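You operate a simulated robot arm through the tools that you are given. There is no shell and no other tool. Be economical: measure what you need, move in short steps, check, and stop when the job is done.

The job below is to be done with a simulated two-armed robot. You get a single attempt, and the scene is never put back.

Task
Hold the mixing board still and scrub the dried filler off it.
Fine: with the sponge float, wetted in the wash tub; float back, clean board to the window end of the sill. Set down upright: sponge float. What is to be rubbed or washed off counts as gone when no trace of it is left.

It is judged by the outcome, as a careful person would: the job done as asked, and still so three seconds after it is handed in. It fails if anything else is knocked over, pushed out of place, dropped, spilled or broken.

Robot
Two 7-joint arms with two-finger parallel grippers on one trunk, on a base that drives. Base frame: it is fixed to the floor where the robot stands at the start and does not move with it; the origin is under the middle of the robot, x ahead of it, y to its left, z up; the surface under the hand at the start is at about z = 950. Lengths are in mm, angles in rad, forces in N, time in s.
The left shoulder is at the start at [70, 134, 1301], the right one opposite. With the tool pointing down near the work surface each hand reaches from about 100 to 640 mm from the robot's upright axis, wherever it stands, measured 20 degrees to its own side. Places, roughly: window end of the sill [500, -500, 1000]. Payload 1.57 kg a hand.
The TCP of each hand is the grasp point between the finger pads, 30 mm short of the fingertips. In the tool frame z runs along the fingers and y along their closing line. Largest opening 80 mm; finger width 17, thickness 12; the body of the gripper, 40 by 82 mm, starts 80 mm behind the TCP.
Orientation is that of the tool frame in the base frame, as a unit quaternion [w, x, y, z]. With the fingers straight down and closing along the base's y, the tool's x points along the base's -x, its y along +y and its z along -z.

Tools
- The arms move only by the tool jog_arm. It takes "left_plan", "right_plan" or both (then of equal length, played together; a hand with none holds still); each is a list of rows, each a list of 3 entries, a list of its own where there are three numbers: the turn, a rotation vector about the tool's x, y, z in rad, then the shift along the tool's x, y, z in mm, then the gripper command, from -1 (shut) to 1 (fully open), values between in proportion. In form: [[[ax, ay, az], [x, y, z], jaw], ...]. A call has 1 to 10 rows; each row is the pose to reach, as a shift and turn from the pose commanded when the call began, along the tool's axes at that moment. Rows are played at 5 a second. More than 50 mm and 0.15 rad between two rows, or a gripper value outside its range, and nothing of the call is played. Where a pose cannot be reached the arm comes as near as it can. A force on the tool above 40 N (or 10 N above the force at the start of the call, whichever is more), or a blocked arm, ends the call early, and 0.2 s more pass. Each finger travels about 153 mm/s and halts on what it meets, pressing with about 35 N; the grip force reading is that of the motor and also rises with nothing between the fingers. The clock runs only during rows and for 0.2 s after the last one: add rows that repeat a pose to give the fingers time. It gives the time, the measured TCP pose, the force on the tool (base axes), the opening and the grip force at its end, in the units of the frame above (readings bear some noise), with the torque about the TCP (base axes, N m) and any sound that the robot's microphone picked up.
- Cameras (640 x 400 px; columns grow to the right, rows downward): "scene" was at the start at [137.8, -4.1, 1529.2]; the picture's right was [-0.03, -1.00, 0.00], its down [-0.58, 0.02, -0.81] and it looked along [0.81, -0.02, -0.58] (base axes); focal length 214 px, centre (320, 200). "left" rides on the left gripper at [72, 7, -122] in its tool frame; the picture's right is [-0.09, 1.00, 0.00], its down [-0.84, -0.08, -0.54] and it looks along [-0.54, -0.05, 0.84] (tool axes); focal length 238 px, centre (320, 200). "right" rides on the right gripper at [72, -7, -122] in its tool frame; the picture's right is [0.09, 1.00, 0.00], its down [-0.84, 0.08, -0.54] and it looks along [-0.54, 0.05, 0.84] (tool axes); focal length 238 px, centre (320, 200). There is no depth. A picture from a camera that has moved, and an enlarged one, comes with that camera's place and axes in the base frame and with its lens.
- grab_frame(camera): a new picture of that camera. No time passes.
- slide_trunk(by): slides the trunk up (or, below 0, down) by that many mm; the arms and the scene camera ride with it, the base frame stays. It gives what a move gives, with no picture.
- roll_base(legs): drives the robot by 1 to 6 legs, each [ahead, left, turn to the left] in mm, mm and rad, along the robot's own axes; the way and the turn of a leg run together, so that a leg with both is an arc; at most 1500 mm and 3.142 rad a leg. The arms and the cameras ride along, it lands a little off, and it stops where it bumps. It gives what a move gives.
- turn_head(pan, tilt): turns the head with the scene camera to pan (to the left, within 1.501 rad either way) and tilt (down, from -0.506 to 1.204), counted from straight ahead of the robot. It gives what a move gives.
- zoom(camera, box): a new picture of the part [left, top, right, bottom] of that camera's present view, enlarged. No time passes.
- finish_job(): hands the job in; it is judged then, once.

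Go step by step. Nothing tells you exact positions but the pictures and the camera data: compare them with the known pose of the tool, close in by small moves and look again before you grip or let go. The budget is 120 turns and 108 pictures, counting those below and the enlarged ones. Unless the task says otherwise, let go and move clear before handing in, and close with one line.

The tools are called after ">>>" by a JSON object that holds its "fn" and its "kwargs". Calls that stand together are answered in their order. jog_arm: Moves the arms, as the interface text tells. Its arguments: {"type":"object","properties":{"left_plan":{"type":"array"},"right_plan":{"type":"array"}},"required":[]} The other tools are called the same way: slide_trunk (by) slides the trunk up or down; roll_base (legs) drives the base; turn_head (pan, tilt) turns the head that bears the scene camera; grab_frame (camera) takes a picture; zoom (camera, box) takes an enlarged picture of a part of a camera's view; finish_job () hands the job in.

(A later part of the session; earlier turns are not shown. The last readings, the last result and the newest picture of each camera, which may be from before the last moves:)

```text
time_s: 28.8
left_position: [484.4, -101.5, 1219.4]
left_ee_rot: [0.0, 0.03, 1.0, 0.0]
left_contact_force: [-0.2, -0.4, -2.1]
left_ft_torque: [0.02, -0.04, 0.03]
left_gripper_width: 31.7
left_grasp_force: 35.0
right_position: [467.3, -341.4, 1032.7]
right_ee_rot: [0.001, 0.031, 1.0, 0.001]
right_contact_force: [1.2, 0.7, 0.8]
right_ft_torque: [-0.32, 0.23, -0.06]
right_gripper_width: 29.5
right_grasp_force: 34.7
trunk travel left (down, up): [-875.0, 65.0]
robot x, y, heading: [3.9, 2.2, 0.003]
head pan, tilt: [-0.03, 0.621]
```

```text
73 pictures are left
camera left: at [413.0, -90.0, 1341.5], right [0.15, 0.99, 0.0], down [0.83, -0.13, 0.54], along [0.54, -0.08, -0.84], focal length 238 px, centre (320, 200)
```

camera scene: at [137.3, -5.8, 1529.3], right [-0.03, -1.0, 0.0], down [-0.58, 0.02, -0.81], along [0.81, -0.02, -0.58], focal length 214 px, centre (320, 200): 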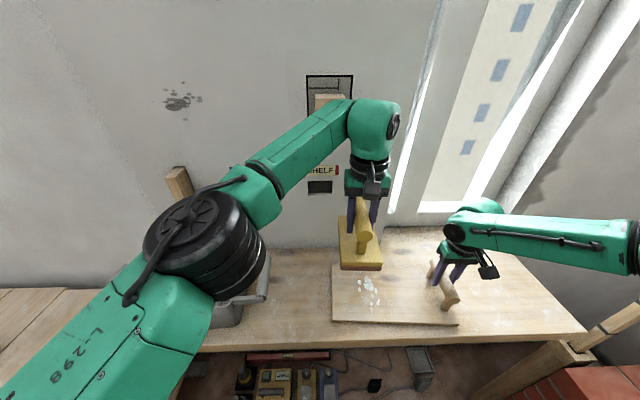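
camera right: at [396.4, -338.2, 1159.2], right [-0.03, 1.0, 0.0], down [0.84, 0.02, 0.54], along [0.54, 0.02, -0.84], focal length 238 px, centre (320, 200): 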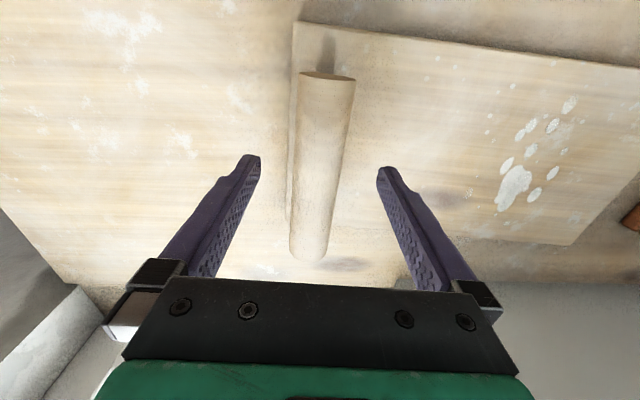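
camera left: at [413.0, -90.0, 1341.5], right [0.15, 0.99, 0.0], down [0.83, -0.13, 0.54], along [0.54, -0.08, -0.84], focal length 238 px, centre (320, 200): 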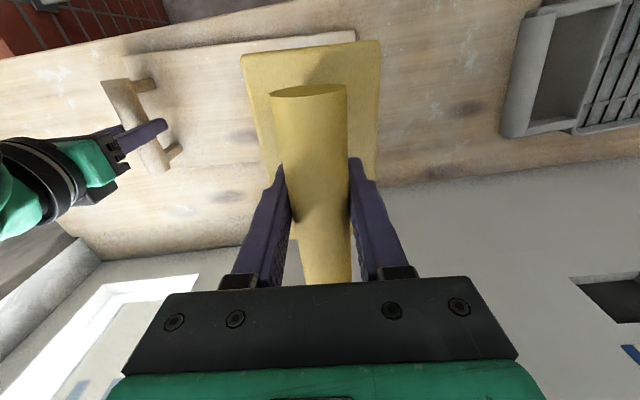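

The float is above the left part of the board. Descending to near contact, then creeping.

>>> {"fn": "jog_arm", "kwargs": {"left_plan": [[[0, 0, 0], [0, 0, 40], -1], [[0, 0, 0], [0, 0, 80], -1], [[0, 0, 0], [0, 0, 120], -1], [[0, 0, 0], [0, 0, 155], -1], [[0, 0, 0], [0, 0, 168], -1], [[0, 0, 0], [0, 0, 172], -1], [[0, 0, 0], [0, 0, 172], -1]]}}

>>> {"fn": "zoom", "kwargs": {"camera": "scene", "box": [260, 200, 480, 340]}}

```text
time_s: 30.4
left_position: [485.7, -100.7, 1046.7]
left_ee_rot: [0.0, 0.029, 1.0, 0.0]
left_contact_force: [1.1, 0.6, -0.7]
left_ft_torque: [-0.02, 0.03, 0.02]
left_gripper_width: 31.3
left_grasp_force: 35.3
right_position: [467.5, -341.1, 1031.8]
right_ee_rot: [0.0, 0.032, 1.0, 0.0]
right_contact_force: [-0.6, 0.3, 0.4]
right_ft_torque: [-0.02, 0.05, 0.06]
right_gripper_width: 30.0
right_grasp_force: 35.0
trunk travel left (down, up): [-875.0, 65.0]
robot x, y, heading: [-2.0, 1.8, -0.002]
head pan, tilt: [-0.03, 0.621]
```

```text
2.86 times, centred on (370, 270) of scene
camera zoom: at [138.0, -4.2, 1529.2], right [-0.03, -1.0, 0.0], down [-0.58, 0.02, -0.81], along [0.81, -0.02, -0.58], focal length 613 px, centre (177, 0)
```

zoom: 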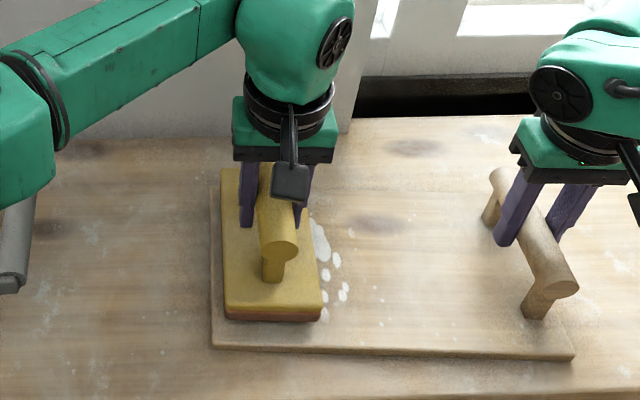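

>>> {"fn": "jog_arm", "kwargs": {"left_plan": [[[0, 0, 0], [5, 0, 2], -1], [[0, 0, 0], [5, 0, 4], -1], [[0, 0, 0], [5, 0, 6], -1]]}}

```text
time_s: 31.2
left_position: [479.5, -100.1, 1040.4]
left_ee_rot: [0.0, 0.029, 1.0, -0.001]
left_contact_force: [0.1, 0.3, -1.6]
left_ft_torque: [-0.01, -0.02, 0.0]
left_gripper_width: 31.6
left_grasp_force: 35.0
right_position: [468.4, -340.9, 1031.9]
right_ee_rot: [0.0, 0.032, 1.0, 0.001]
right_contact_force: [-1.3, 0.1, 0.3]
right_ft_torque: [0.01, 0.02, 0.04]
right_gripper_width: 29.8
right_grasp_force: 35.2
trunk travel left (down, up): [-875.0, 65.0]
robot x, y, heading: [3.1, -0.4, -0.002]
head pan, tilt: [-0.03, 0.621]
```

>>> {"fn": "jog_arm", "kwargs": {"left_plan": [[[0, 0, 0], [0, 0, 2], -1], [[0, 0, 0], [0, 0, 4], -1]]}}

>>> {"fn": "jog_arm", "kwargs": {"left_plan": [[[0, 0, 0], [0, 0, 1.5], -1]]}}

```text
time_s: 31.8
left_position: [479.7, -100.6, 1038.1]
left_ee_rot: [0.0, 0.03, 1.0, 0.0]
left_contact_force: [-0.3, -0.4, 1.8]
left_ft_torque: [0.17, -0.22, 0.05]
left_gripper_width: 31.7
left_grasp_force: 34.6
right_position: [467.5, -341.6, 1031.9]
right_ee_rot: [0.0, 0.032, 0.999, 0.0]
right_contact_force: [0.4, 0.4, 0.4]
right_ft_torque: [-0.06, 0.18, -0.02]
right_gripper_width: 29.8
right_grasp_force: 34.7
trunk travel left (down, up): [-875.0, 65.0]
robot x, y, heading: [-1.1, 0.7, 0.001]
head pan, tilt: [-0.03, 0.621]
```

```text
time_s: 32.2
left_position: [480.3, -100.0, 1038.0]
left_ee_rot: [0.001, 0.03, 1.0, -0.002]
left_contact_force: [1.1, 0.7, 16.5]
left_ft_torque: [0.24, 0.3, -0.29]
left_gripper_width: 31.9
left_grasp_force: 35.1
right_position: [467.6, -339.9, 1032.1]
right_ee_rot: [0.0, 0.032, 0.999, 0.0]
right_contact_force: [2.2, -0.2, -2.9]
right_ft_torque: [-0.44, 0.07, -0.34]
right_gripper_width: 29.6
right_grasp_force: 34.9
trunk travel left (down, up): [-875.0, 65.0]
robot x, y, heading: [1.0, 4.6, -0.0]
head pan, tilt: [-0.03, 0.621]
```

Contact with 16 N. Now sweep toward the handle in short strokes.

>>> {"fn": "jog_arm", "kwargs": {"left_plan": [[[0, 0, 0], [0, -13, 0], -1], [[0, 0, 0], [0, -26, 0], -1], [[0, 0, 0], [0, -39, 0], -1], [[0, 0, 0], [0, -52, 0], -1], [[0, 0, 0], [0, -65, 0], -1], [[0, 0, 0], [0, -78, 0], -1], [[0, 0, 0], [0, -91, 0], -1], [[0, 0, 0], [0, -104, 0], -1]]}}

>>> {"fn": "zoom", "kwargs": {"camera": "scene", "box": [260, 200, 480, 340]}}

```text
time_s: 34.0
left_position: [460.3, -155.3, 1038.4]
left_ee_rot: [-0.001, 0.03, 1.0, -0.002]
left_contact_force: [-0.1, -0.1, -1.4]
left_ft_torque: [0.0, -0.01, -0.05]
left_gripper_width: 31.6
left_grasp_force: 35.0
left hand out of reach, approached as far as the arm can: row 4, 5, 6, 7, 8
right_position: [469.3, -340.2, 1032.0]
right_ee_rot: [0.001, 0.03, 1.0, 0.0]
right_contact_force: [-0.1, 0.8, -1.0]
right_ft_torque: [-0.13, 0.12, 0.05]
right_gripper_width: 29.6
right_grasp_force: 34.7
trunk travel left (down, up): [-875.0, 65.0]
robot x, y, heading: [3.3, 0.6, 0.001]
head pan, tilt: [-0.03, 0.621]
```

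```text
2.86 times, centred on (370, 270) of scene
camera zoom: at [138.8, -4.4, 1529.0], right [-0.03, -1.0, 0.0], down [-0.58, 0.02, -0.81], along [0.81, -0.02, -0.58], focal length 613 px, centre (177, 0)
```

zoom: 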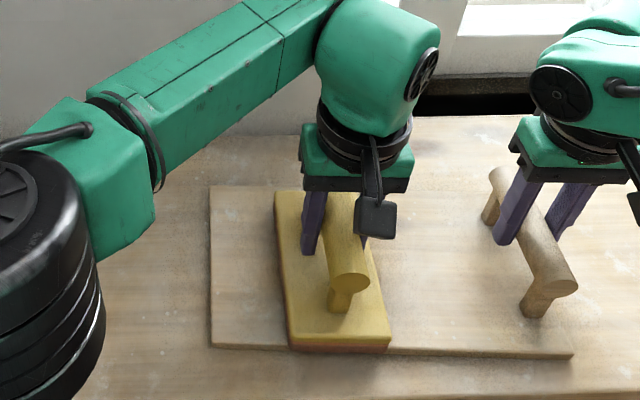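

The left arm's reach ends near y≈-145 here. I'll lift the float, release the board handle and raise the right hand, then look around to see whether the base can shift right.

>>> {"fn": "jog_arm", "kwargs": {"left_plan": [[[0, 0, 0], [0, 0, -30], -1], [[0, 0, 0], [0, 20, -70], -1], [[0, 0, 0], [0, 40, -110], -1], [[0, 0, 0], [0, 60, -150], -1], [[0, 0, 0], [0, 60, -150], -1], [[0, 0, 0], [0, 60, -150], -1], [[0, 0, 0], [0, 60, -150], -1]], "right_plan": [[[0, 0, 0], [0, 0, 0], 1], [[0, 0, 0], [0, 0, 0], 1], [[0, 0, 0], [0, 0, 0], 1], [[0, 0, 0], [0, 0, -40], 1], [[0, 0, 0], [0, 0, -80], 1], [[0, 0, 0], [0, 0, -120], 1], [[0, 0, 0], [0, 0, -160], 1]]}}

>>> {"fn": "zoom", "kwargs": {"camera": "scene", "box": [260, 200, 480, 340]}}

>>> {"fn": "turn_head", "kwargs": {"pan": -0.9, "tilt": 0.9}}

>>> {"fn": "grab_frame", "kwargs": {"camera": "scene"}}

```text
time_s: 35.6
left_position: [462.5, -92.8, 1188.5]
left_ee_rot: [0.0, 0.03, 1.0, -0.001]
left_contact_force: [-0.8, -0.5, -1.2]
left_ft_torque: [0.0, -0.01, -0.02]
left_gripper_width: 31.6
left_grasp_force: 34.7
right_position: [466.7, -339.3, 1192.1]
right_ee_rot: [0.0, 0.031, 1.0, 0.001]
right_contact_force: [-0.1, 0.0, 0.3]
right_ft_torque: [-0.02, -0.01, 0.02]
right_gripper_width: 79.8
right_grasp_force: 0.0
trunk travel left (down, up): [-875.0, 65.0]
robot x, y, heading: [2.0, -0.4, 0.004]
head pan, tilt: [-0.03, 0.621]
```

```text
2.86 times, centred on (370, 270) of scene
camera zoom: at [137.1, -3.1, 1529.2], right [-0.03, -1.0, 0.0], down [-0.58, 0.02, -0.81], along [0.81, -0.02, -0.58], focal length 613 px, centre (177, 0)
```

zoom: 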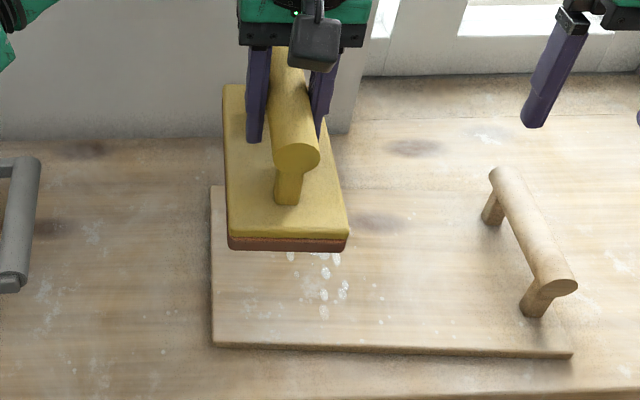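

```text
time_s: 36.8
left_position: [463.2, -94.6, 1188.6]
left_ee_rot: [0.0, 0.03, 1.0, 0.0]
left_contact_force: [0.4, 0.3, -1.8]
left_ft_torque: [0.01, 0.02, 0.0]
left_gripper_width: 31.5
left_grasp_force: 34.9
right_position: [468.7, -340.0, 1191.8]
right_ee_rot: [0.0, 0.032, 0.999, 0.001]
right_contact_force: [0.7, 0.4, 0.4]
right_ft_torque: [0.03, 0.01, 0.03]
right_gripper_width: 79.7
right_grasp_force: 0.1
trunk travel left (down, up): [-875.0, 65.0]
robot x, y, heading: [-2.6, 2.9, -0.004]
head pan, tilt: [-0.901, 0.901]
```

```text
69 pictures are left
camera scene: at [97.4, -60.6, 1506.3], right [-0.78, -0.62, 0.0], down [-0.49, 0.61, -0.62], along [0.39, -0.49, -0.78], focal length 214 px, centre (320, 200)
```

scene: 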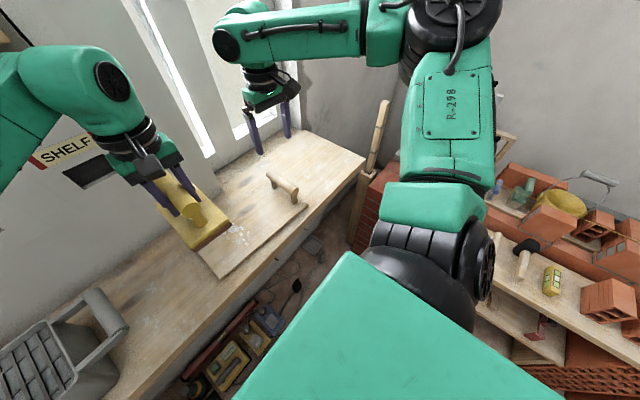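

The shelf and bricks on the right begin around y≈-650, so there is room. I'll shift the base 200 mm right; both hands are well above the board.

>>> {"fn": "roll_base", "kwargs": {"legs": [[0, -200, 0]]}}

>>> {"fn": "turn_head", "kwargs": {"pan": 0.0, "tilt": 0.75}}

>>> {"fn": "grab_frame", "kwargs": {"camera": "scene"}}

>>> {"fn": "grab_frame", "kwargs": {"camera": "right"}}

```text
time_s: 38.4
left_position: [463.6, -291.5, 1188.6]
left_ee_rot: [0.0, 0.03, 1.0, -0.002]
left_contact_force: [0.0, 0.4, -1.2]
left_ft_torque: [-0.04, 0.03, 0.0]
left_gripper_width: 31.3
left_grasp_force: 34.8
right_position: [468.2, -537.6, 1192.8]
right_ee_rot: [0.0, 0.031, 1.0, -0.002]
right_contact_force: [0.5, 0.2, -0.6]
right_ft_torque: [-0.01, 0.0, 0.0]
right_gripper_width: 79.8
right_grasp_force: 0.1
trunk travel left (down, up): [-875.0, 65.0]
robot x, y, heading: [1.7, -202.5, -0.004]
head pan, tilt: [-0.901, 0.901]
```

```text
time_s: 39.6
left_position: [464.8, -295.5, 1188.2]
left_ee_rot: [0.0, 0.029, 1.0, -0.001]
left_contact_force: [0.1, -0.3, -2.1]
left_ft_torque: [0.0, 0.02, -0.01]
left_gripper_width: 31.5
left_grasp_force: 35.0
right_position: [468.4, -540.6, 1193.1]
right_ee_rot: [0.0, 0.031, 1.0, 0.0]
right_contact_force: [0.2, 0.3, -0.3]
right_ft_torque: [0.01, -0.02, 0.01]
right_gripper_width: 80.1
right_grasp_force: 0.0
trunk travel left (down, up): [-875.0, 65.0]
robot x, y, heading: [-0.5, -200.8, 0.008]
head pan, tilt: [0.0, 0.75]
```

```text
68 pictures are left
camera scene: at [133.3, -202.2, 1518.2], right [0.0, -1.0, 0.0], down [-0.68, 0.0, -0.73], along [0.73, 0.0, -0.68], focal length 214 px, centre (320, 200)
```

scene: 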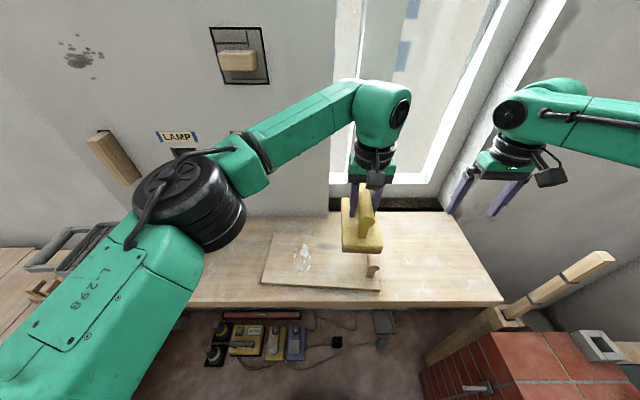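

```text
67 pictures are left
camera right: at [396.3, -541.0, 1313.4], right [-0.03, 1.0, 0.0], down [0.84, 0.03, 0.54], along [0.54, 0.02, -0.84], focal length 238 px, centre (320, 200)
```

right: 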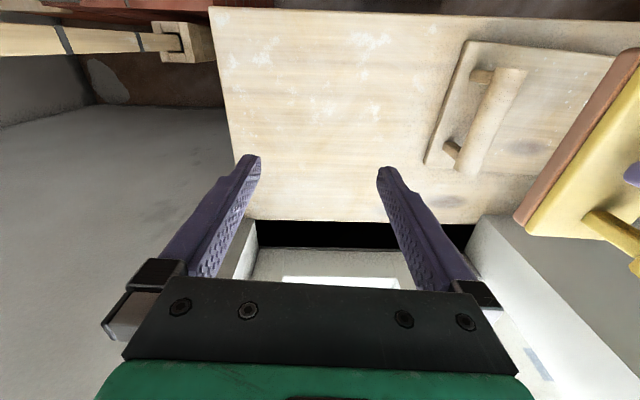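

Base shifted exactly 200 mm. Moving both hands left relative to the base: float back over the board's left part, right hand above the handle.

>>> {"fn": "jog_arm", "kwargs": {"left_plan": [[[0, 0, 0], [-1, 24, 0], -1], [[0, 0, 0], [-2, 48, 0], -1], [[0, 0, 0], [-3, 72, 0], -1], [[0, 0, 0], [-4, 96, 0], -1], [[0, 0, 0], [-6, 120, 0], -1], [[0, 0, 0], [-7, 144, 0], -1], [[0, 0, 0], [-8, 168, 0], -1], [[0, 0, 0], [-9, 191, 0], -1], [[0, 0, 0], [-9, 191, 0], -1]], "right_plan": [[[0, 0, 0], [2, 25, 0], 1], [[0, 0, 0], [3, 50, 0], 1], [[0, 0, 0], [5, 75, 0], 1], [[0, 0, 0], [6, 100, 0], 1], [[0, 0, 0], [8, 125, 0], 1], [[0, 0, 0], [9, 150, 0], 1], [[0, 0, 0], [11, 175, 0], 1], [[0, 0, 0], [12, 199, 0], 1], [[0, 0, 0], [12, 199, 0], 1]]}}

>>> {"fn": "grab_frame", "kwargs": {"camera": "right"}}

>>> {"fn": "grab_frame", "kwargs": {"camera": "scene"}}

```text
time_s: 41.6
left_position: [484.5, -105.2, 1187.9]
left_ee_rot: [0.0, 0.03, 1.0, -0.001]
left_contact_force: [0.0, 0.3, -1.5]
left_ft_torque: [0.02, -0.01, 0.01]
left_gripper_width: 31.7
left_grasp_force: 35.0
right_position: [468.4, -343.1, 1192.1]
right_ee_rot: [0.001, 0.031, 1.0, 0.0]
right_contact_force: [-0.1, -0.5, 0.8]
right_ft_torque: [0.05, 0.0, 0.02]
right_gripper_width: 80.2
right_grasp_force: 0.1
trunk travel left (down, up): [-875.0, 65.0]
robot x, y, heading: [-1.5, -199.3, 0.003]
head pan, tilt: [0.0, 0.75]
```

```text
66 pictures are left
camera right: at [397.5, -343.3, 1312.9], right [-0.03, 1.0, 0.0], down [0.84, 0.02, 0.54], along [0.54, 0.02, -0.84], focal length 238 px, centre (320, 200)
```

right: 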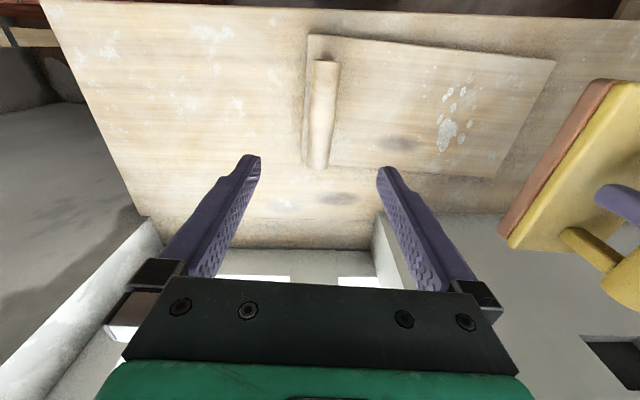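

```text
65 pictures are left
camera scene: at [133.4, -203.7, 1518.2], right [0.0, -1.0, 0.0], down [-0.68, 0.0, -0.73], along [0.73, 0.0, -0.68], focal length 214 px, centre (320, 200)
```

scene: 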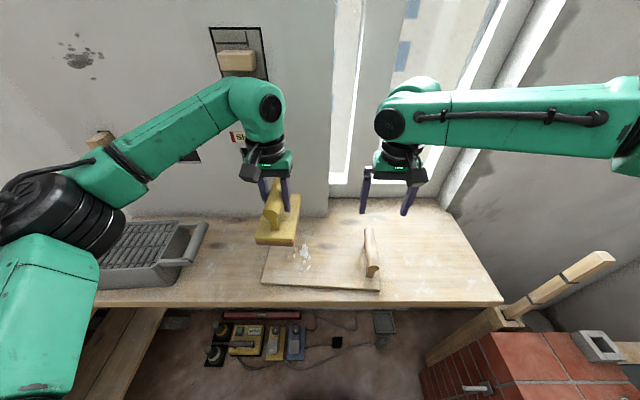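

Aligned. Right hand descends around the handle and grips.

>>> {"fn": "jog_arm", "kwargs": {"right_plan": [[[0, 0, 0], [0, 0, 40], 1], [[0, 0, 0], [0, 0, 80], 1], [[0, 0, 0], [0, 0, 120], 1], [[0, 0, 0], [0, 0, 150], 1], [[0, 0, 0], [0, 0, 166], 1], [[0, 0, 0], [0, 0, 166], 1], [[0, 0, 0], [0, 0, 166], 0], [[0, 0, 0], [0, 0, 166], -1], [[0, 0, 0], [0, 0, 166], -1], [[0, 0, 0], [0, 0, 166], -1]]}}

>>> {"fn": "jog_arm", "kwargs": {"left_plan": [[[0, 0, 0], [0, 0, 40], -1], [[0, 0, 0], [5, 0, 80], -1], [[0, 0, 0], [5, 0, 120], -1], [[0, 0, 0], [5, 0, 140], -1], [[0, 0, 0], [5, 0, 147], -1], [[0, 0, 0], [5, 0, 149], -1]]}}

>>> {"fn": "zoom", "kwargs": {"camera": "scene", "box": [210, 180, 430, 320]}}

```text
time_s: 43.8
left_position: [482.9, -104.7, 1188.4]
left_ee_rot: [0.0, 0.029, 1.0, -0.001]
left_contact_force: [-0.6, -0.1, -2.3]
left_ft_torque: [-0.01, 0.0, -0.03]
left_gripper_width: 31.9
left_grasp_force: 34.8
right_position: [467.0, -343.1, 1025.6]
right_ee_rot: [0.0, 0.032, 0.999, 0.0]
right_contact_force: [-1.4, -0.1, 0.0]
right_ft_torque: [0.06, -0.18, 0.1]
right_gripper_width: 30.2
right_grasp_force: 35.4
trunk travel left (down, up): [-875.0, 65.0]
robot x, y, heading: [0.7, -200.2, 0.002]
head pan, tilt: [0.0, 0.75]
```

```text
time_s: 45.2
left_position: [479.7, -105.1, 1038.0]
left_ee_rot: [0.0, 0.029, 1.0, -0.001]
left_contact_force: [0.5, -0.4, -2.0]
left_ft_torque: [-0.03, 0.02, 0.02]
left_gripper_width: 31.6
left_grasp_force: 35.5
right_position: [466.6, -341.9, 1025.3]
right_ee_rot: [0.0, 0.032, 0.999, 0.0]
right_contact_force: [-0.5, -1.0, -0.5]
right_ft_torque: [-0.07, -0.15, 0.01]
right_gripper_width: 29.6
right_grasp_force: 35.6
trunk travel left (down, up): [-875.0, 65.0]
robot x, y, heading: [0.8, -202.7, 0.003]
head pan, tilt: [0.0, 0.75]
```

```text
2.86 times, centred on (320, 250) of scene
camera zoom: at [133.4, -202.8, 1518.2], right [0.0, -1.0, 0.0], down [-0.68, 0.0, -0.73], along [0.73, 0.0, -0.68], focal length 613 px, centre (320, 57)
```

zoom: 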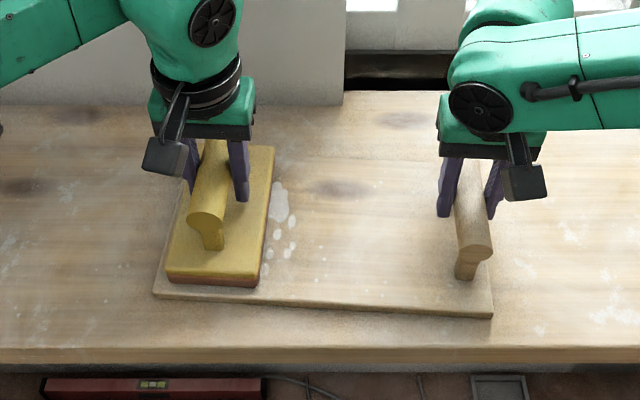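

Just above the board. Pressing down to contact, then sweeping towards the handle.

>>> {"fn": "jog_arm", "kwargs": {"left_plan": [[[0, 0, 0], [0, 0, 2], -1], [[0, 0, 0], [0, 0, 3.5], -1]]}}

```text
time_s: 45.8
left_position: [478.6, -106.5, 1037.5]
left_ee_rot: [0.001, 0.03, 1.0, -0.001]
left_contact_force: [-0.9, 2.1, 12.1]
left_ft_torque: [0.3, 0.15, -0.16]
left_gripper_width: 31.7
left_grasp_force: 34.9
right_position: [467.9, -342.7, 1026.4]
right_ee_rot: [0.0, 0.032, 0.999, 0.0]
right_contact_force: [1.8, 0.6, -2.1]
right_ft_torque: [-0.31, 0.05, -0.44]
right_gripper_width: 29.7
right_grasp_force: 35.0
trunk travel left (down, up): [-875.0, 65.0]
robot x, y, heading: [-0.4, -201.9, -0.003]
head pan, tilt: [0.0, 0.75]
```

>>> {"fn": "jog_arm", "kwargs": {"left_plan": [[[0, 0, 0], [0, -12, 0.5], -1], [[0, 0, 0], [0, -24, 0.5], -1], [[0, 0, 0], [0, -36, 0.5], -1], [[0, 0, 0], [0, -48, 0.5], -1], [[0, 0, 0], [0, -60, 0.5], -1], [[0, 0, 0], [0, -72, 0.5], -1], [[0, 0, 0], [0, -84, 0.5], -1], [[0, 0, 0], [0, -96, 0.5], -1], [[0, 0, 0], [0, -108, 0.5], -1], [[0, 0, 0], [0, -118, 0.5], -1]]}}

>>> {"fn": "zoom", "kwargs": {"camera": "scene", "box": [210, 180, 430, 320]}}

```text
time_s: 48.0
left_position: [470.0, -224.1, 1035.7]
left_ee_rot: [0.0, 0.03, 1.0, 0.0]
left_contact_force: [0.4, 11.7, 32.1]
left_ft_torque: [0.06, -0.12, -0.06]
left_gripper_width: 31.9
left_grasp_force: 35.1
right_position: [464.3, -342.9, 1025.5]
right_ee_rot: [0.0, 0.03, 1.0, -0.001]
right_contact_force: [0.4, -9.0, -18.2]
right_ft_torque: [0.16, 0.12, -0.17]
right_gripper_width: 29.7
right_grasp_force: 34.9
trunk travel left (down, up): [-875.0, 65.0]
robot x, y, heading: [0.1, -202.1, 0.002]
head pan, tilt: [0.0, 0.75]
```

```text
2.86 times, centred on (320, 250) of scene
camera zoom: at [131.1, -203.0, 1518.4], right [0.0, -1.0, 0.0], down [-0.68, 0.0, -0.73], along [0.73, 0.0, -0.68], focal length 613 px, centre (320, 57)
```

zoom: 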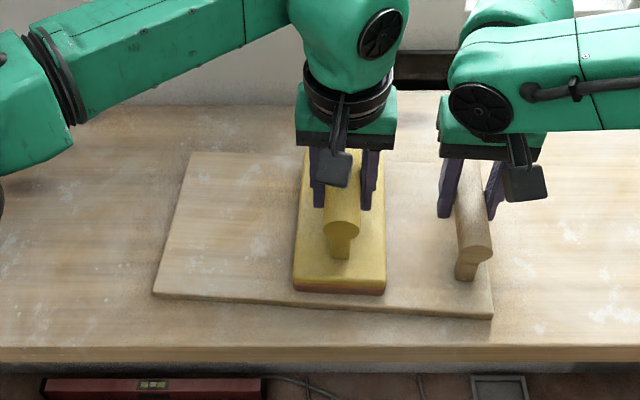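

The filler behind the float is gone. I'll ease pressure slightly, shift 10 mm toward the back edge and sweep back.

>>> {"fn": "jog_arm", "kwargs": {"left_plan": [[[0, 0, 0], [-5, 0, -0.7], -1], [[0, 0, 0], [-11, 4, -0.7], -1], [[0, 0, 0], [-11, 18, -0.7], -1], [[0, 0, 0], [-11, 32, -0.7], -1], [[0, 0, 0], [-11, 46, -0.7], -1], [[0, 0, 0], [-11, 60, -0.7], -1], [[0, 0, 0], [-11, 74, -0.7], -1], [[0, 0, 0], [-11, 88, -0.7], -1], [[0, 0, 0], [-11, 102, -0.7], -1], [[0, 0, 0], [-11, 118, -0.7], -1]]}}

>>> {"fn": "zoom", "kwargs": {"camera": "scene", "box": [210, 180, 430, 320]}}

>>> {"fn": "zoom", "kwargs": {"camera": "right", "box": [300, 0, 640, 260]}}

```text
time_s: 50.2
left_position: [488.8, -105.5, 1036.4]
left_ee_rot: [-0.001, 0.029, 1.0, 0.0]
left_contact_force: [0.5, -2.3, 7.4]
left_ft_torque: [0.14, -0.33, -0.06]
left_gripper_width: 31.5
left_grasp_force: 35.5
right_position: [467.4, -342.7, 1027.6]
right_ee_rot: [0.001, 0.032, 0.999, 0.001]
right_contact_force: [0.6, 3.6, -0.5]
right_ft_torque: [0.06, -0.35, 0.0]
right_gripper_width: 29.9
right_grasp_force: 34.5
trunk travel left (down, up): [-875.0, 65.0]
robot x, y, heading: [-1.5, -201.3, -0.003]
head pan, tilt: [0.0, 0.75]
```

```text
2.86 times, centred on (320, 250) of scene
camera zoom: at [131.9, -202.8, 1518.4], right [0.0, -1.0, 0.0], down [-0.68, 0.0, -0.73], along [0.73, 0.0, -0.68], focal length 613 px, centre (320, 57)
```

zoom: 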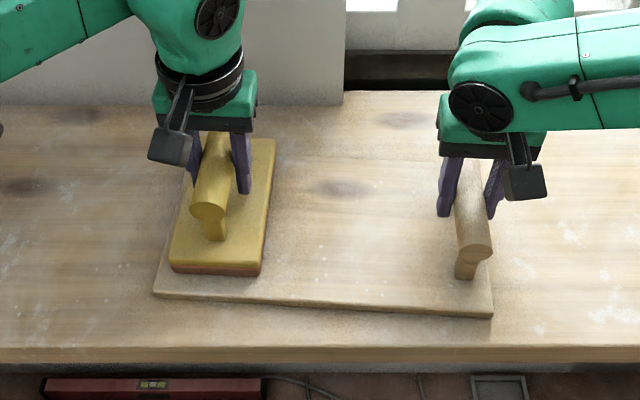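

```text
1.54 times, centred on (470, 130) of right
camera zoom: at [395.4, -342.5, 1147.8], right [-0.03, 1.0, 0.0], down [0.84, 0.02, 0.54], along [0.54, 0.02, -0.84], focal length 367 px, centre (89, 308)
```

zoom: 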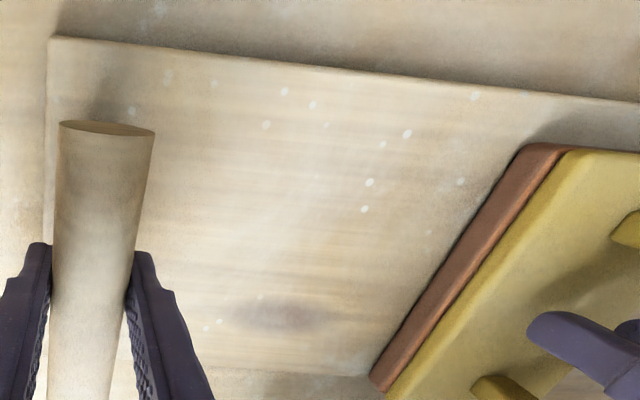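

The filler blobs are gone; remaining faint specks lie in the swept zone and match the sill's paint grain, but I'll make one more firmer pass to be sure.

>>> {"fn": "jog_arm", "kwargs": {"left_plan": [[[0, 0, 0], [8, 0, 0.7], -1], [[0, 0, 0], [16, -8, 0.7], -1], [[0, 0, 0], [16, -24, 0.7], -1], [[0, 0, 0], [16, -40, 0.7], -1], [[0, 0, 0], [16, -56, 0.7], -1], [[0, 0, 0], [16, -72, 0.7], -1], [[0, 0, 0], [16, -88, 0.7], -1], [[0, 0, 0], [16, -104, 0.7], -1], [[0, 0, 0], [16, -120, 0.7], -1], [[0, 0, 0], [16, -130, 0.7], -1]]}}

>>> {"fn": "jog_arm", "kwargs": {"left_plan": [[[0, 0, 0], [-4, 0, -0.7], -1], [[0, 0, 0], [-8, 15, -0.7], -1], [[0, 0, 0], [-8, 32, -0.7], -1], [[0, 0, 0], [-8, 49, -0.7], -1], [[0, 0, 0], [-8, 66, -0.7], -1], [[0, 0, 0], [-8, 83, -0.7], -1], [[0, 0, 0], [-8, 100, -0.7], -1], [[0, 0, 0], [-8, 117, -0.7], -1], [[0, 0, 0], [-8, 133, -0.7], -1]]}}

>>> {"fn": "jog_arm", "kwargs": {"left_plan": [[[0, 0, 0], [0, 0, -10], -1], [[0, 0, 0], [0, 0, -50], -1], [[0, 0, 0], [0, 30, -90], -1], [[0, 0, 0], [0, 70, -120], -1], [[0, 0, 0], [0, 110, -140], -1], [[0, 0, 0], [0, 110, -140], -1]]}}

>>> {"fn": "zoom", "kwargs": {"camera": "right", "box": [340, 0, 640, 240]}}

>>> {"fn": "zoom", "kwargs": {"camera": "scene", "box": [210, 180, 430, 320]}}

```text
time_s: 52.4
left_position: [465.0, -235.2, 1036.2]
left_ee_rot: [0.0, 0.029, 1.0, 0.0]
left_contact_force: [-1.2, 3.4, 10.0]
left_ft_torque: [-0.01, -0.31, 0.03]
left_gripper_width: 31.5
left_grasp_force: 35.0
right_position: [466.3, -342.7, 1027.0]
right_ee_rot: [0.0, 0.031, 1.0, -0.001]
right_contact_force: [2.6, -3.9, 0.0]
right_ft_torque: [0.04, 0.36, -0.05]
right_gripper_width: 29.9
right_grasp_force: 34.9
trunk travel left (down, up): [-875.0, 65.0]
robot x, y, heading: [-0.2, -201.5, 0.001]
head pan, tilt: [0.0, 0.75]
```

```text
time_s: 54.4
left_position: [481.3, -102.6, 1037.0]
left_ee_rot: [0.001, 0.03, 1.0, -0.001]
left_contact_force: [0.1, 0.2, -1.4]
left_ft_torque: [-0.02, 0.01, -0.02]
left_gripper_width: 31.7
left_grasp_force: 34.8
right_position: [466.6, -342.1, 1026.7]
right_ee_rot: [0.001, 0.031, 1.0, 0.001]
right_contact_force: [-0.7, 0.6, 1.0]
right_ft_torque: [-0.17, -0.19, -0.07]
right_gripper_width: 29.9
right_grasp_force: 34.5
trunk travel left (down, up): [-875.0, 65.0]
robot x, y, heading: [-2.6, -199.3, -0.002]
head pan, tilt: [0.0, 0.75]
```

```text
time_s: 55.8
left_position: [488.2, 7.5, 1176.9]
left_ee_rot: [0.0, 0.03, 1.0, 0.0]
left_contact_force: [0.6, 0.4, -1.3]
left_ft_torque: [-0.01, -0.01, -0.04]
left_gripper_width: 31.8
left_grasp_force: 35.0
right_position: [466.2, -342.2, 1026.2]
right_ee_rot: [0.0, 0.031, 1.0, -0.001]
right_contact_force: [-0.6, 2.1, 0.8]
right_ft_torque: [-0.32, -0.25, 0.1]
right_gripper_width: 29.8
right_grasp_force: 34.9
trunk travel left (down, up): [-875.0, 65.0]
robot x, y, heading: [-1.0, -201.3, -0.001]
head pan, tilt: [0.0, 0.75]
```

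```text
1.67 times, centred on (490, 120) of right
camera zoom: at [395.7, -342.0, 1147.4], right [-0.03, 1.0, 0.0], down [0.84, 0.03, 0.54], along [0.54, 0.02, -0.84], focal length 397 px, centre (37, 333)
```

zoom: 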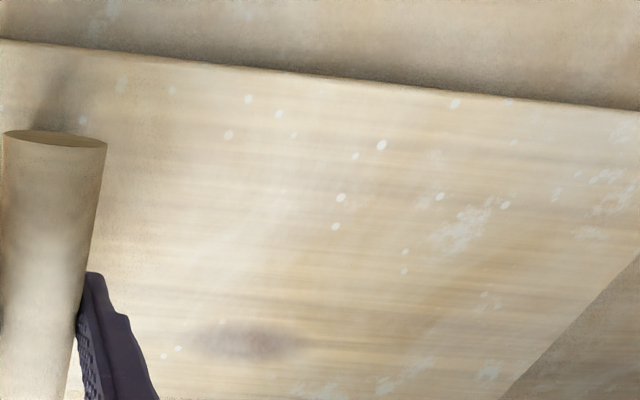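

```text
2.86 times, centred on (320, 250) of scene
camera zoom: at [132.6, -202.3, 1518.2], right [0.0, -1.0, 0.0], down [-0.68, 0.0, -0.73], along [0.73, 0.0, -0.68], focal length 613 px, centre (320, 57)
```

zoom: 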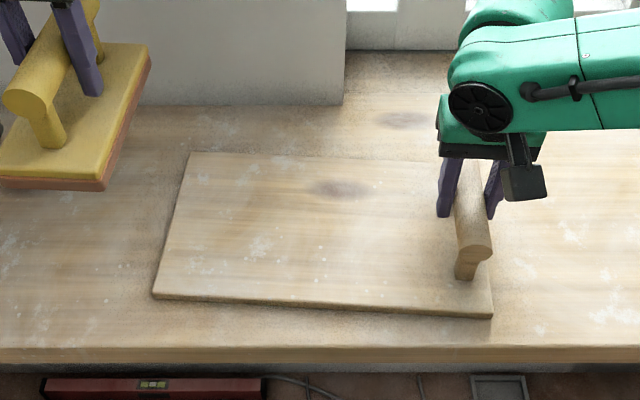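

The board is clean – only the wood's own pale grain remains. Now returning the float to its original spot (479, 42), lowering slowly.

>>> {"fn": "jog_arm", "kwargs": {"left_plan": [[[0, 0, -0.004], [5, 18, 0], -1], [[0, 0, -0.004], [10, 35, 0], -1], [[0, 0, -0.004], [10, 35, 40], -1], [[0, 0, -0.004], [10, 35, 80], -1], [[0, 0, -0.004], [10, 35, 115], -1], [[0, 0, -0.004], [10, 35, 135], -1], [[0, 0, -0.004], [10, 35, 143], -1], [[0, 0, -0.004], [10, 35, 147], -1], [[0, 0, -0.004], [10, 35, 149], -1], [[0, 0, -0.004], [10, 35, 149], -1]]}}

>>> {"fn": "grab_frame", "kwargs": {"camera": "left"}}

>>> {"fn": "zoom", "kwargs": {"camera": "scene", "box": [140, 180, 360, 320]}}

```text
time_s: 58.0
left_position: [480.3, 43.4, 1028.0]
left_ee_rot: [0.0, 0.027, 1.0, -0.001]
left_contact_force: [-0.4, 1.0, -1.6]
left_ft_torque: [0.03, 0.0, 0.02]
left_gripper_width: 31.6
left_grasp_force: 35.2
right_position: [467.6, -341.7, 1026.6]
right_ee_rot: [0.0, 0.032, 0.999, 0.0]
right_contact_force: [-2.2, 0.1, 1.9]
right_ft_torque: [-0.01, 0.13, -0.03]
right_gripper_width: 29.7
right_grasp_force: 34.7
trunk travel left (down, up): [-875.0, 65.0]
robot x, y, heading: [2.1, -202.1, -0.004]
head pan, tilt: [0.0, 0.75]
```

```text
58 pictures are left
camera left: at [409.3, 54.7, 1149.4], right [0.15, 0.99, 0.0], down [0.83, -0.12, 0.54], along [0.54, -0.08, -0.84], focal length 238 px, centre (320, 200)
```

left: 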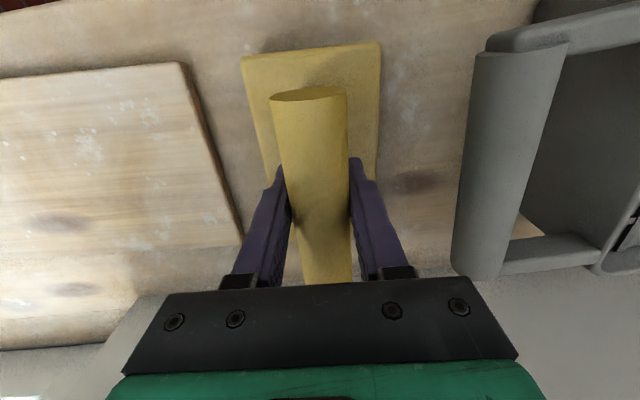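

```text
2.86 times, centred on (250, 250) of scene
camera zoom: at [132.6, -202.4, 1518.2], right [0.0, -1.0, 0.0], down [-0.68, 0.0, -0.73], along [0.73, 0.0, -0.68], focal length 613 px, centre (520, 57)
```

zoom: 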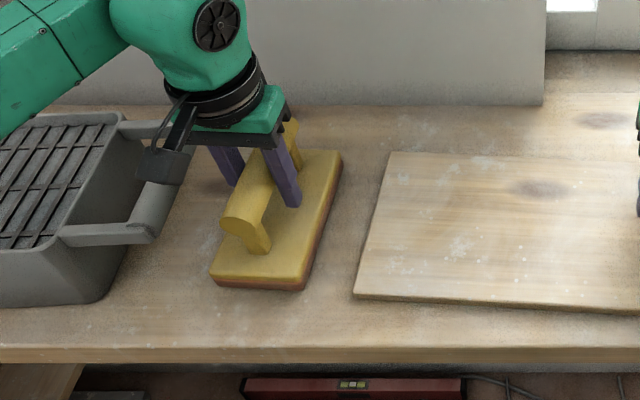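

Position matches the original view. Lower the last bit, check for contact, then open.

>>> {"fn": "jog_arm", "kwargs": {"left_plan": [[[0, 0, 0], [0, 0, 1], -1], [[0, 0, 0], [0, 0, 2], -1]]}}

```text
time_s: 58.6
left_position: [478.4, 42.8, 1025.8]
left_ee_rot: [0.0, 0.027, 1.0, -0.001]
left_contact_force: [0.4, 0.2, -1.3]
left_ft_torque: [0.01, 0.01, 0.0]
left_gripper_width: 31.4
left_grasp_force: 35.4
right_position: [467.0, -342.2, 1025.7]
right_ee_rot: [0.0, 0.031, 1.0, 0.0]
right_contact_force: [-1.3, 0.0, 1.2]
right_ft_torque: [0.07, 0.06, 0.0]
right_gripper_width: 29.9
right_grasp_force: 35.7
trunk travel left (down, up): [-875.0, 65.0]
robot x, y, heading: [-1.0, -201.7, 0.001]
head pan, tilt: [0.0, 0.75]
```

>>> {"fn": "jog_arm", "kwargs": {"left_plan": [[[0, 0, 0], [0, 0, 1], -1], [[0, 0, 0], [0, 0, 1], -1]]}}

>>> {"fn": "jog_arm", "kwargs": {"left_plan": [[[0, 0, 0], [0, 0, 1], -1], [[0, 0, 0], [0, 0, 1], -1]]}}

```text
time_s: 59.2
left_position: [481.0, 44.0, 1025.2]
left_ee_rot: [0.0, 0.028, 1.0, -0.001]
left_contact_force: [-0.2, -0.1, -1.7]
left_ft_torque: [0.02, 0.0, 0.02]
left_gripper_width: 31.6
left_grasp_force: 34.0
right_position: [467.2, -342.0, 1026.6]
right_ee_rot: [0.0, 0.032, 0.999, 0.0]
right_contact_force: [-1.4, 0.3, -0.8]
right_ft_torque: [0.05, 0.04, -0.02]
right_gripper_width: 29.6
right_grasp_force: 35.3
trunk travel left (down, up): [-875.0, 65.0]
robot x, y, heading: [3.4, -201.8, -0.0]
head pan, tilt: [0.0, 0.75]
```

```text
time_s: 59.8
left_position: [480.5, 44.2, 1022.4]
left_ee_rot: [0.001, 0.027, 1.0, -0.001]
left_contact_force: [0.2, 0.3, -1.8]
left_ft_torque: [0.0, 0.04, 0.02]
left_gripper_width: 31.6
left_grasp_force: 35.1
right_position: [467.2, -341.8, 1026.9]
right_ee_rot: [0.0, 0.031, 1.0, 0.0]
right_contact_force: [-1.9, 0.3, 0.6]
right_ft_torque: [0.07, 0.03, 0.0]
right_gripper_width: 29.6
right_grasp_force: 35.4
trunk travel left (down, up): [-875.0, 65.0]
robot x, y, heading: [2.2, -204.7, 0.003]
head pan, tilt: [0.0, 0.75]
```

>>> {"fn": "jog_arm", "kwargs": {"left_plan": [[[0, 0, 0], [0, 0, 1], -1], [[0, 0, 0], [0, 0, 1.5], -1]]}}

>>> {"fn": "jog_arm", "kwargs": {"left_plan": [[[0, 0, 0], [0, 0, 1], -1], [[0, 0, 0], [0, 0, 1.5], -1]]}}

>>> {"fn": "zoom", "kwargs": {"camera": "scene", "box": [190, 200, 280, 300]}}

```text
time_s: 60.4
left_position: [480.0, 43.0, 1021.7]
left_ee_rot: [0.0, 0.027, 1.0, -0.002]
left_contact_force: [-0.5, 0.1, 3.2]
left_ft_torque: [0.23, 0.19, 0.03]
left_gripper_width: 31.3
left_grasp_force: 34.8
right_position: [468.0, -343.1, 1027.3]
right_ee_rot: [0.0, 0.031, 1.0, 0.0]
right_contact_force: [-0.2, 0.9, 0.9]
right_ft_torque: [-0.03, 0.07, -0.01]
right_gripper_width: 29.9
right_grasp_force: 34.8
trunk travel left (down, up): [-875.0, 65.0]
robot x, y, heading: [1.5, -200.6, 0.0]
head pan, tilt: [0.0, 0.75]
```

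```text
time_s: 61.0
left_position: [480.0, 42.9, 1021.3]
left_ee_rot: [0.002, 0.027, 1.0, -0.001]
left_contact_force: [2.0, 2.6, 17.6]
left_ft_torque: [0.15, 0.98, -0.16]
left_gripper_width: 31.7
left_grasp_force: 34.3
right_position: [466.9, -341.6, 1025.9]
right_ee_rot: [0.001, 0.032, 0.999, 0.0]
right_contact_force: [0.6, -0.5, 0.1]
right_ft_torque: [-0.31, 0.05, 0.0]
right_gripper_width: 29.7
right_grasp_force: 35.1
trunk travel left (down, up): [-875.0, 65.0]
robot x, y, heading: [-1.6, -205.1, -0.004]
head pan, tilt: [0.0, 0.75]
```

```text
4.00 times, centred on (235, 250) of scene
camera zoom: at [131.6, -202.9, 1518.6], right [0.0, -1.0, 0.0], down [-0.68, 0.0, -0.73], along [0.73, 0.0, -0.68], focal length 858 px, centre (660, 0)
```

zoom: 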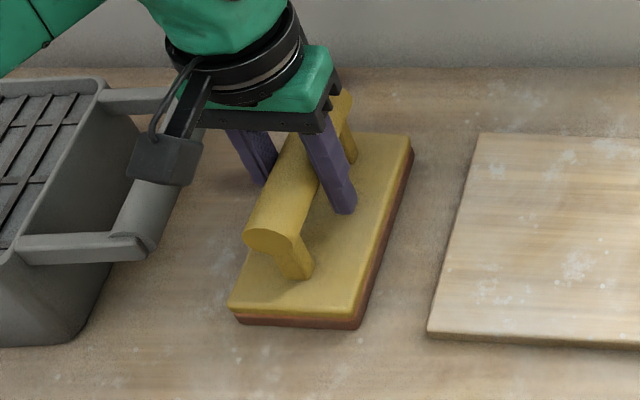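

Firm contact on the sill (17 N). Ease 1 mm, open and withdraw straight up.

>>> {"fn": "jog_arm", "kwargs": {"left_plan": [[[0, 0, 0], [0, 0, -1.2], -1], [[0, 0, 0], [0, 0, -1.2], 0], [[0, 0, 0], [0, 0, -1.2], 1], [[0, 0, 0], [0, 0, -1.2], 1], [[0, 0, 0], [0, 0, -30], 1], [[0, 0, 0], [0, 0, -70], 1], [[0, 0, 0], [0, 0, -110], 1], [[0, 0, 0], [0, 0, -150], 1], [[0, 0, 0], [0, 0, -190], 1]]}}

>>> {"fn": "grab_frame", "kwargs": {"camera": "left"}}

>>> {"fn": "grab_frame", "kwargs": {"camera": "scene"}}

```text
time_s: 63.0
left_position: [479.0, 42.5, 1210.4]
left_ee_rot: [0.0, 0.028, 1.0, -0.001]
left_contact_force: [0.1, -0.1, 1.1]
left_ft_torque: [-0.02, 0.01, 0.01]
left_gripper_width: 80.2
left_grasp_force: 0.1
right_position: [466.2, -342.3, 1026.3]
right_ee_rot: [0.001, 0.031, 1.0, -0.001]
right_contact_force: [-0.9, -1.3, 1.0]
right_ft_torque: [0.14, -0.16, 0.06]
right_gripper_width: 29.8
right_grasp_force: 34.7
trunk travel left (down, up): [-875.0, 65.0]
robot x, y, heading: [0.8, -197.0, -0.0]
head pan, tilt: [0.0, 0.75]
```

```text
55 pictures are left
camera left: at [409.9, 54.7, 1332.4], right [0.15, 0.99, 0.0], down [0.83, -0.12, 0.54], along [0.54, -0.08, -0.84], focal length 238 px, centre (320, 200)
```

left: 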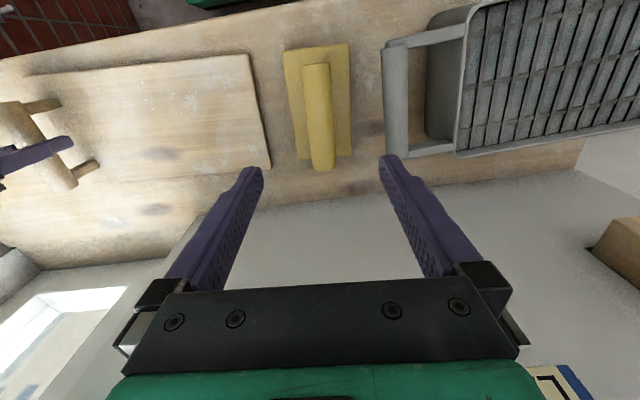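

```text
54 pictures are left
camera scene: at [132.7, -202.9, 1518.2], right [0.0, -1.0, 0.0], down [-0.68, 0.0, -0.73], along [0.73, 0.0, -0.68], focal length 214 px, centre (320, 200)
```

scene: 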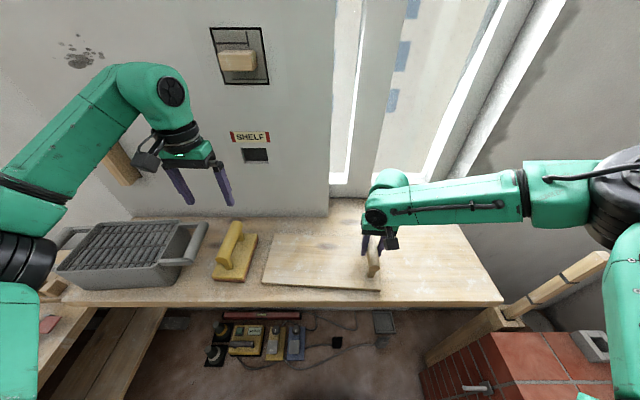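

The float stands upright in its place and the tub is untouched. Now I slide the board along the sill towards the window end with the right hand, in steps.

>>> {"fn": "jog_arm", "kwargs": {"right_plan": [[[0, 0, 0], [-2, -20, 0], -1], [[0, 0, 0], [-4, -40, 0], -1], [[0, 0, 0], [-7, -60, 0], -1], [[0, 0, 0], [-9, -80, 0], -1], [[0, 0, 0], [-11, -100, 0], -1], [[0, 0, 0], [-13, -120, 0], -1], [[0, 0, 0], [-15, -140, 0], -1], [[0, 0, 0], [-18, -160, 0], -1]]}}

>>> {"fn": "grab_frame", "kwargs": {"camera": "scene"}}

>>> {"fn": "grab_frame", "kwargs": {"camera": "right"}}

```text
time_s: 64.8
left_position: [479.9, 43.9, 1210.4]
left_ee_rot: [-0.001, 0.026, 1.0, -0.001]
left_contact_force: [-0.2, 0.0, 0.4]
left_ft_torque: [0.03, 0.02, 0.0]
left_gripper_width: 80.0
left_grasp_force: 0.0
right_position: [476.0, -502.8, 1025.7]
right_ee_rot: [0.001, 0.032, 1.0, 0.0]
right_contact_force: [-1.1, 2.8, 3.6]
right_ft_torque: [-0.04, 0.17, -0.01]
right_gripper_width: 29.6
right_grasp_force: 35.0
trunk travel left (down, up): [-875.0, 65.0]
robot x, y, heading: [-2.1, -199.7, -0.003]
head pan, tilt: [0.0, 0.75]
```

```text
53 pictures are left
camera scene: at [132.2, -202.2, 1518.3], right [0.0, -1.0, 0.0], down [-0.68, 0.0, -0.73], along [0.73, 0.0, -0.68], focal length 214 px, centre (320, 200)
```

scene: 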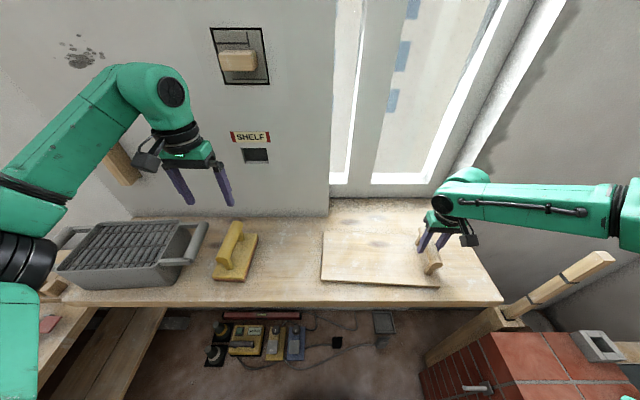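

```text
52 pictures are left
camera right: at [403.9, -502.5, 1147.4], right [-0.03, 1.0, 0.0], down [0.84, 0.03, 0.54], along [0.54, 0.02, -0.84], focal length 238 px, centre (320, 200)
```

right: 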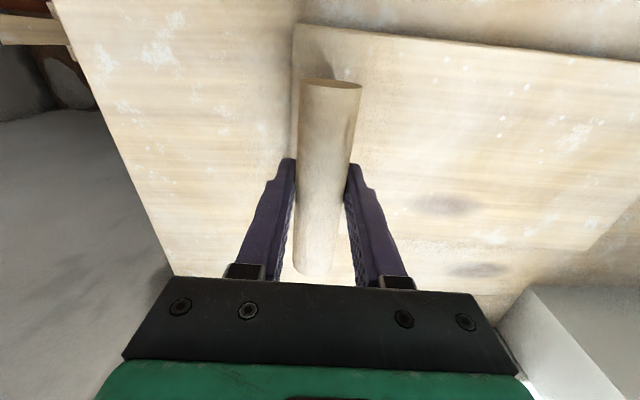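

Sliding well. Continue in smaller bites near the reach limit.

>>> {"fn": "jog_arm", "kwargs": {"right_plan": [[[0, 0, 0], [-1, -15, 0], -1], [[0, 0, 0], [-2, -30, 0], -1], [[0, 0, 0], [-3, -45, 0], -1], [[0, 0, 0], [-4, -60, 0], -1]]}}

>>> {"fn": "jog_arm", "kwargs": {"right_plan": [[[0, 0, 0], [-1, -12, 0], -1], [[0, 0, 0], [-1, -24, 0], -1]]}}

>>> {"fn": "grab_frame", "kwargs": {"camera": "scene"}}

```text
time_s: 65.8
left_position: [481.4, 44.3, 1208.9]
left_ee_rot: [0.0, 0.027, 1.0, 0.0]
left_contact_force: [0.4, -0.4, -0.4]
left_ft_torque: [0.04, 0.0, 0.01]
left_gripper_width: 79.9
left_grasp_force: 0.1
right_position: [476.4, -562.1, 1025.4]
right_ee_rot: [0.001, 0.031, 1.0, -0.001]
right_contact_force: [0.4, 2.0, 0.5]
right_ft_torque: [-0.12, 0.13, -0.03]
right_gripper_width: 29.9
right_grasp_force: 34.8
trunk travel left (down, up): [-875.0, 65.0]
robot x, y, heading: [1.5, -202.1, -0.001]
head pan, tilt: [0.0, 0.75]
```

```text
time_s: 66.4
left_position: [480.9, 43.9, 1209.1]
left_ee_rot: [0.0, 0.027, 1.0, -0.001]
left_contact_force: [1.1, 0.7, -0.1]
left_ft_torque: [0.02, 0.0, 0.0]
left_gripper_width: 79.9
left_grasp_force: 0.1
right_position: [474.9, -587.4, 1026.9]
right_ee_rot: [0.0, 0.032, 0.999, 0.001]
right_contact_force: [0.4, 0.6, 1.0]
right_ft_torque: [-0.01, -0.36, 0.22]
right_gripper_width: 29.8
right_grasp_force: 35.0
trunk travel left (down, up): [-875.0, 65.0]
robot x, y, heading: [1.6, -201.4, -0.002]
head pan, tilt: [0.0, 0.75]
```

```text
51 pictures are left
camera scene: at [132.6, -202.5, 1518.3], right [0.0, -1.0, 0.0], down [-0.68, 0.0, -0.73], along [0.73, 0.0, -0.68], focal length 214 px, centre (320, 200)
```

scene: 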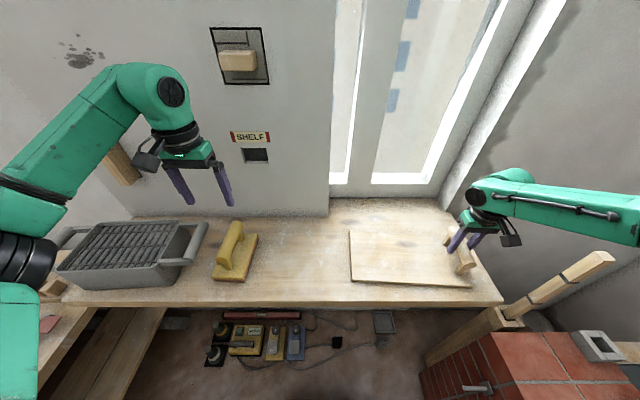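

>>> {"fn": "jog_arm", "kwargs": {"right_plan": [[[0, 0, 0], [-3, -10, 0], -1], [[0, 0, 0], [-6, -20, 0], -1]]}}

>>> {"fn": "jog_arm", "kwargs": {"right_plan": [[[0, 0, 0], [-3, -10, 0], -1], [[0, 0, 0], [-5, -20, 0], -1]]}}

>>> {"fn": "grab_frame", "kwargs": {"camera": "scene"}}

>>> {"fn": "grab_frame", "kwargs": {"camera": "right"}}

```text
time_s: 67.0
left_position: [480.3, 43.5, 1208.1]
left_ee_rot: [0.0, 0.027, 1.0, 0.0]
left_contact_force: [0.0, -0.4, -0.8]
left_ft_torque: [-0.03, -0.03, 0.02]
left_gripper_width: 79.8
left_grasp_force: 0.0
right_position: [480.9, -607.1, 1025.8]
right_ee_rot: [0.0, 0.031, 1.0, 0.0]
right_contact_force: [-0.3, 1.2, 0.4]
right_ft_torque: [-0.01, -0.25, 0.03]
right_gripper_width: 30.0
right_grasp_force: 34.9
trunk travel left (down, up): [-875.0, 65.0]
robot x, y, heading: [-1.1, -199.8, 0.001]
head pan, tilt: [0.0, 0.75]
```

```text
time_s: 67.6
left_position: [481.4, 43.2, 1208.5]
left_ee_rot: [0.0, 0.027, 1.0, -0.001]
left_contact_force: [0.4, -0.1, 0.2]
left_ft_torque: [0.03, -0.01, -0.01]
left_gripper_width: 80.0
left_grasp_force: 0.1
right_position: [482.7, -627.7, 1025.6]
right_ee_rot: [0.0, 0.031, 1.0, 0.001]
right_contact_force: [0.0, 0.0, 1.1]
right_ft_torque: [-0.08, -0.16, 0.05]
right_gripper_width: 29.9
right_grasp_force: 35.1
trunk travel left (down, up): [-875.0, 65.0]
robot x, y, heading: [-0.8, -197.8, 0.001]
head pan, tilt: [0.0, 0.75]
```

```text
50 pictures are left
camera scene: at [133.0, -202.6, 1518.2], right [0.0, -1.0, 0.0], down [-0.68, 0.0, -0.73], along [0.73, 0.0, -0.68], focal length 214 px, centre (320, 200)
```

scene: 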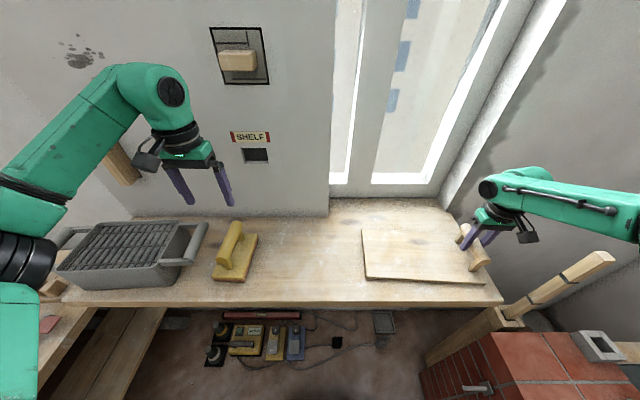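

```text
49 pictures are left
camera right: at [412.6, -628.4, 1147.5], right [-0.03, 1.0, 0.0], down [0.84, 0.03, 0.54], along [0.54, 0.02, -0.84], focal length 238 px, centre (320, 200)
```

right: 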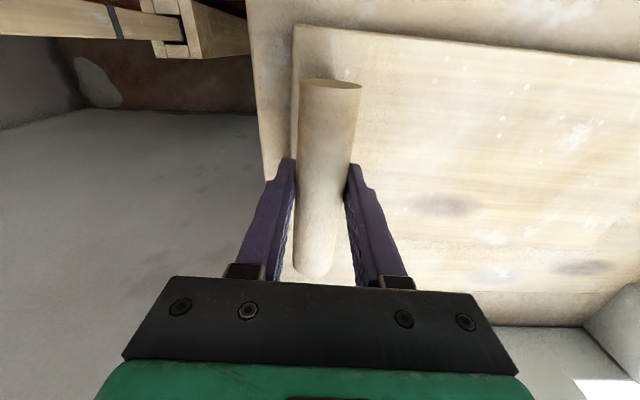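

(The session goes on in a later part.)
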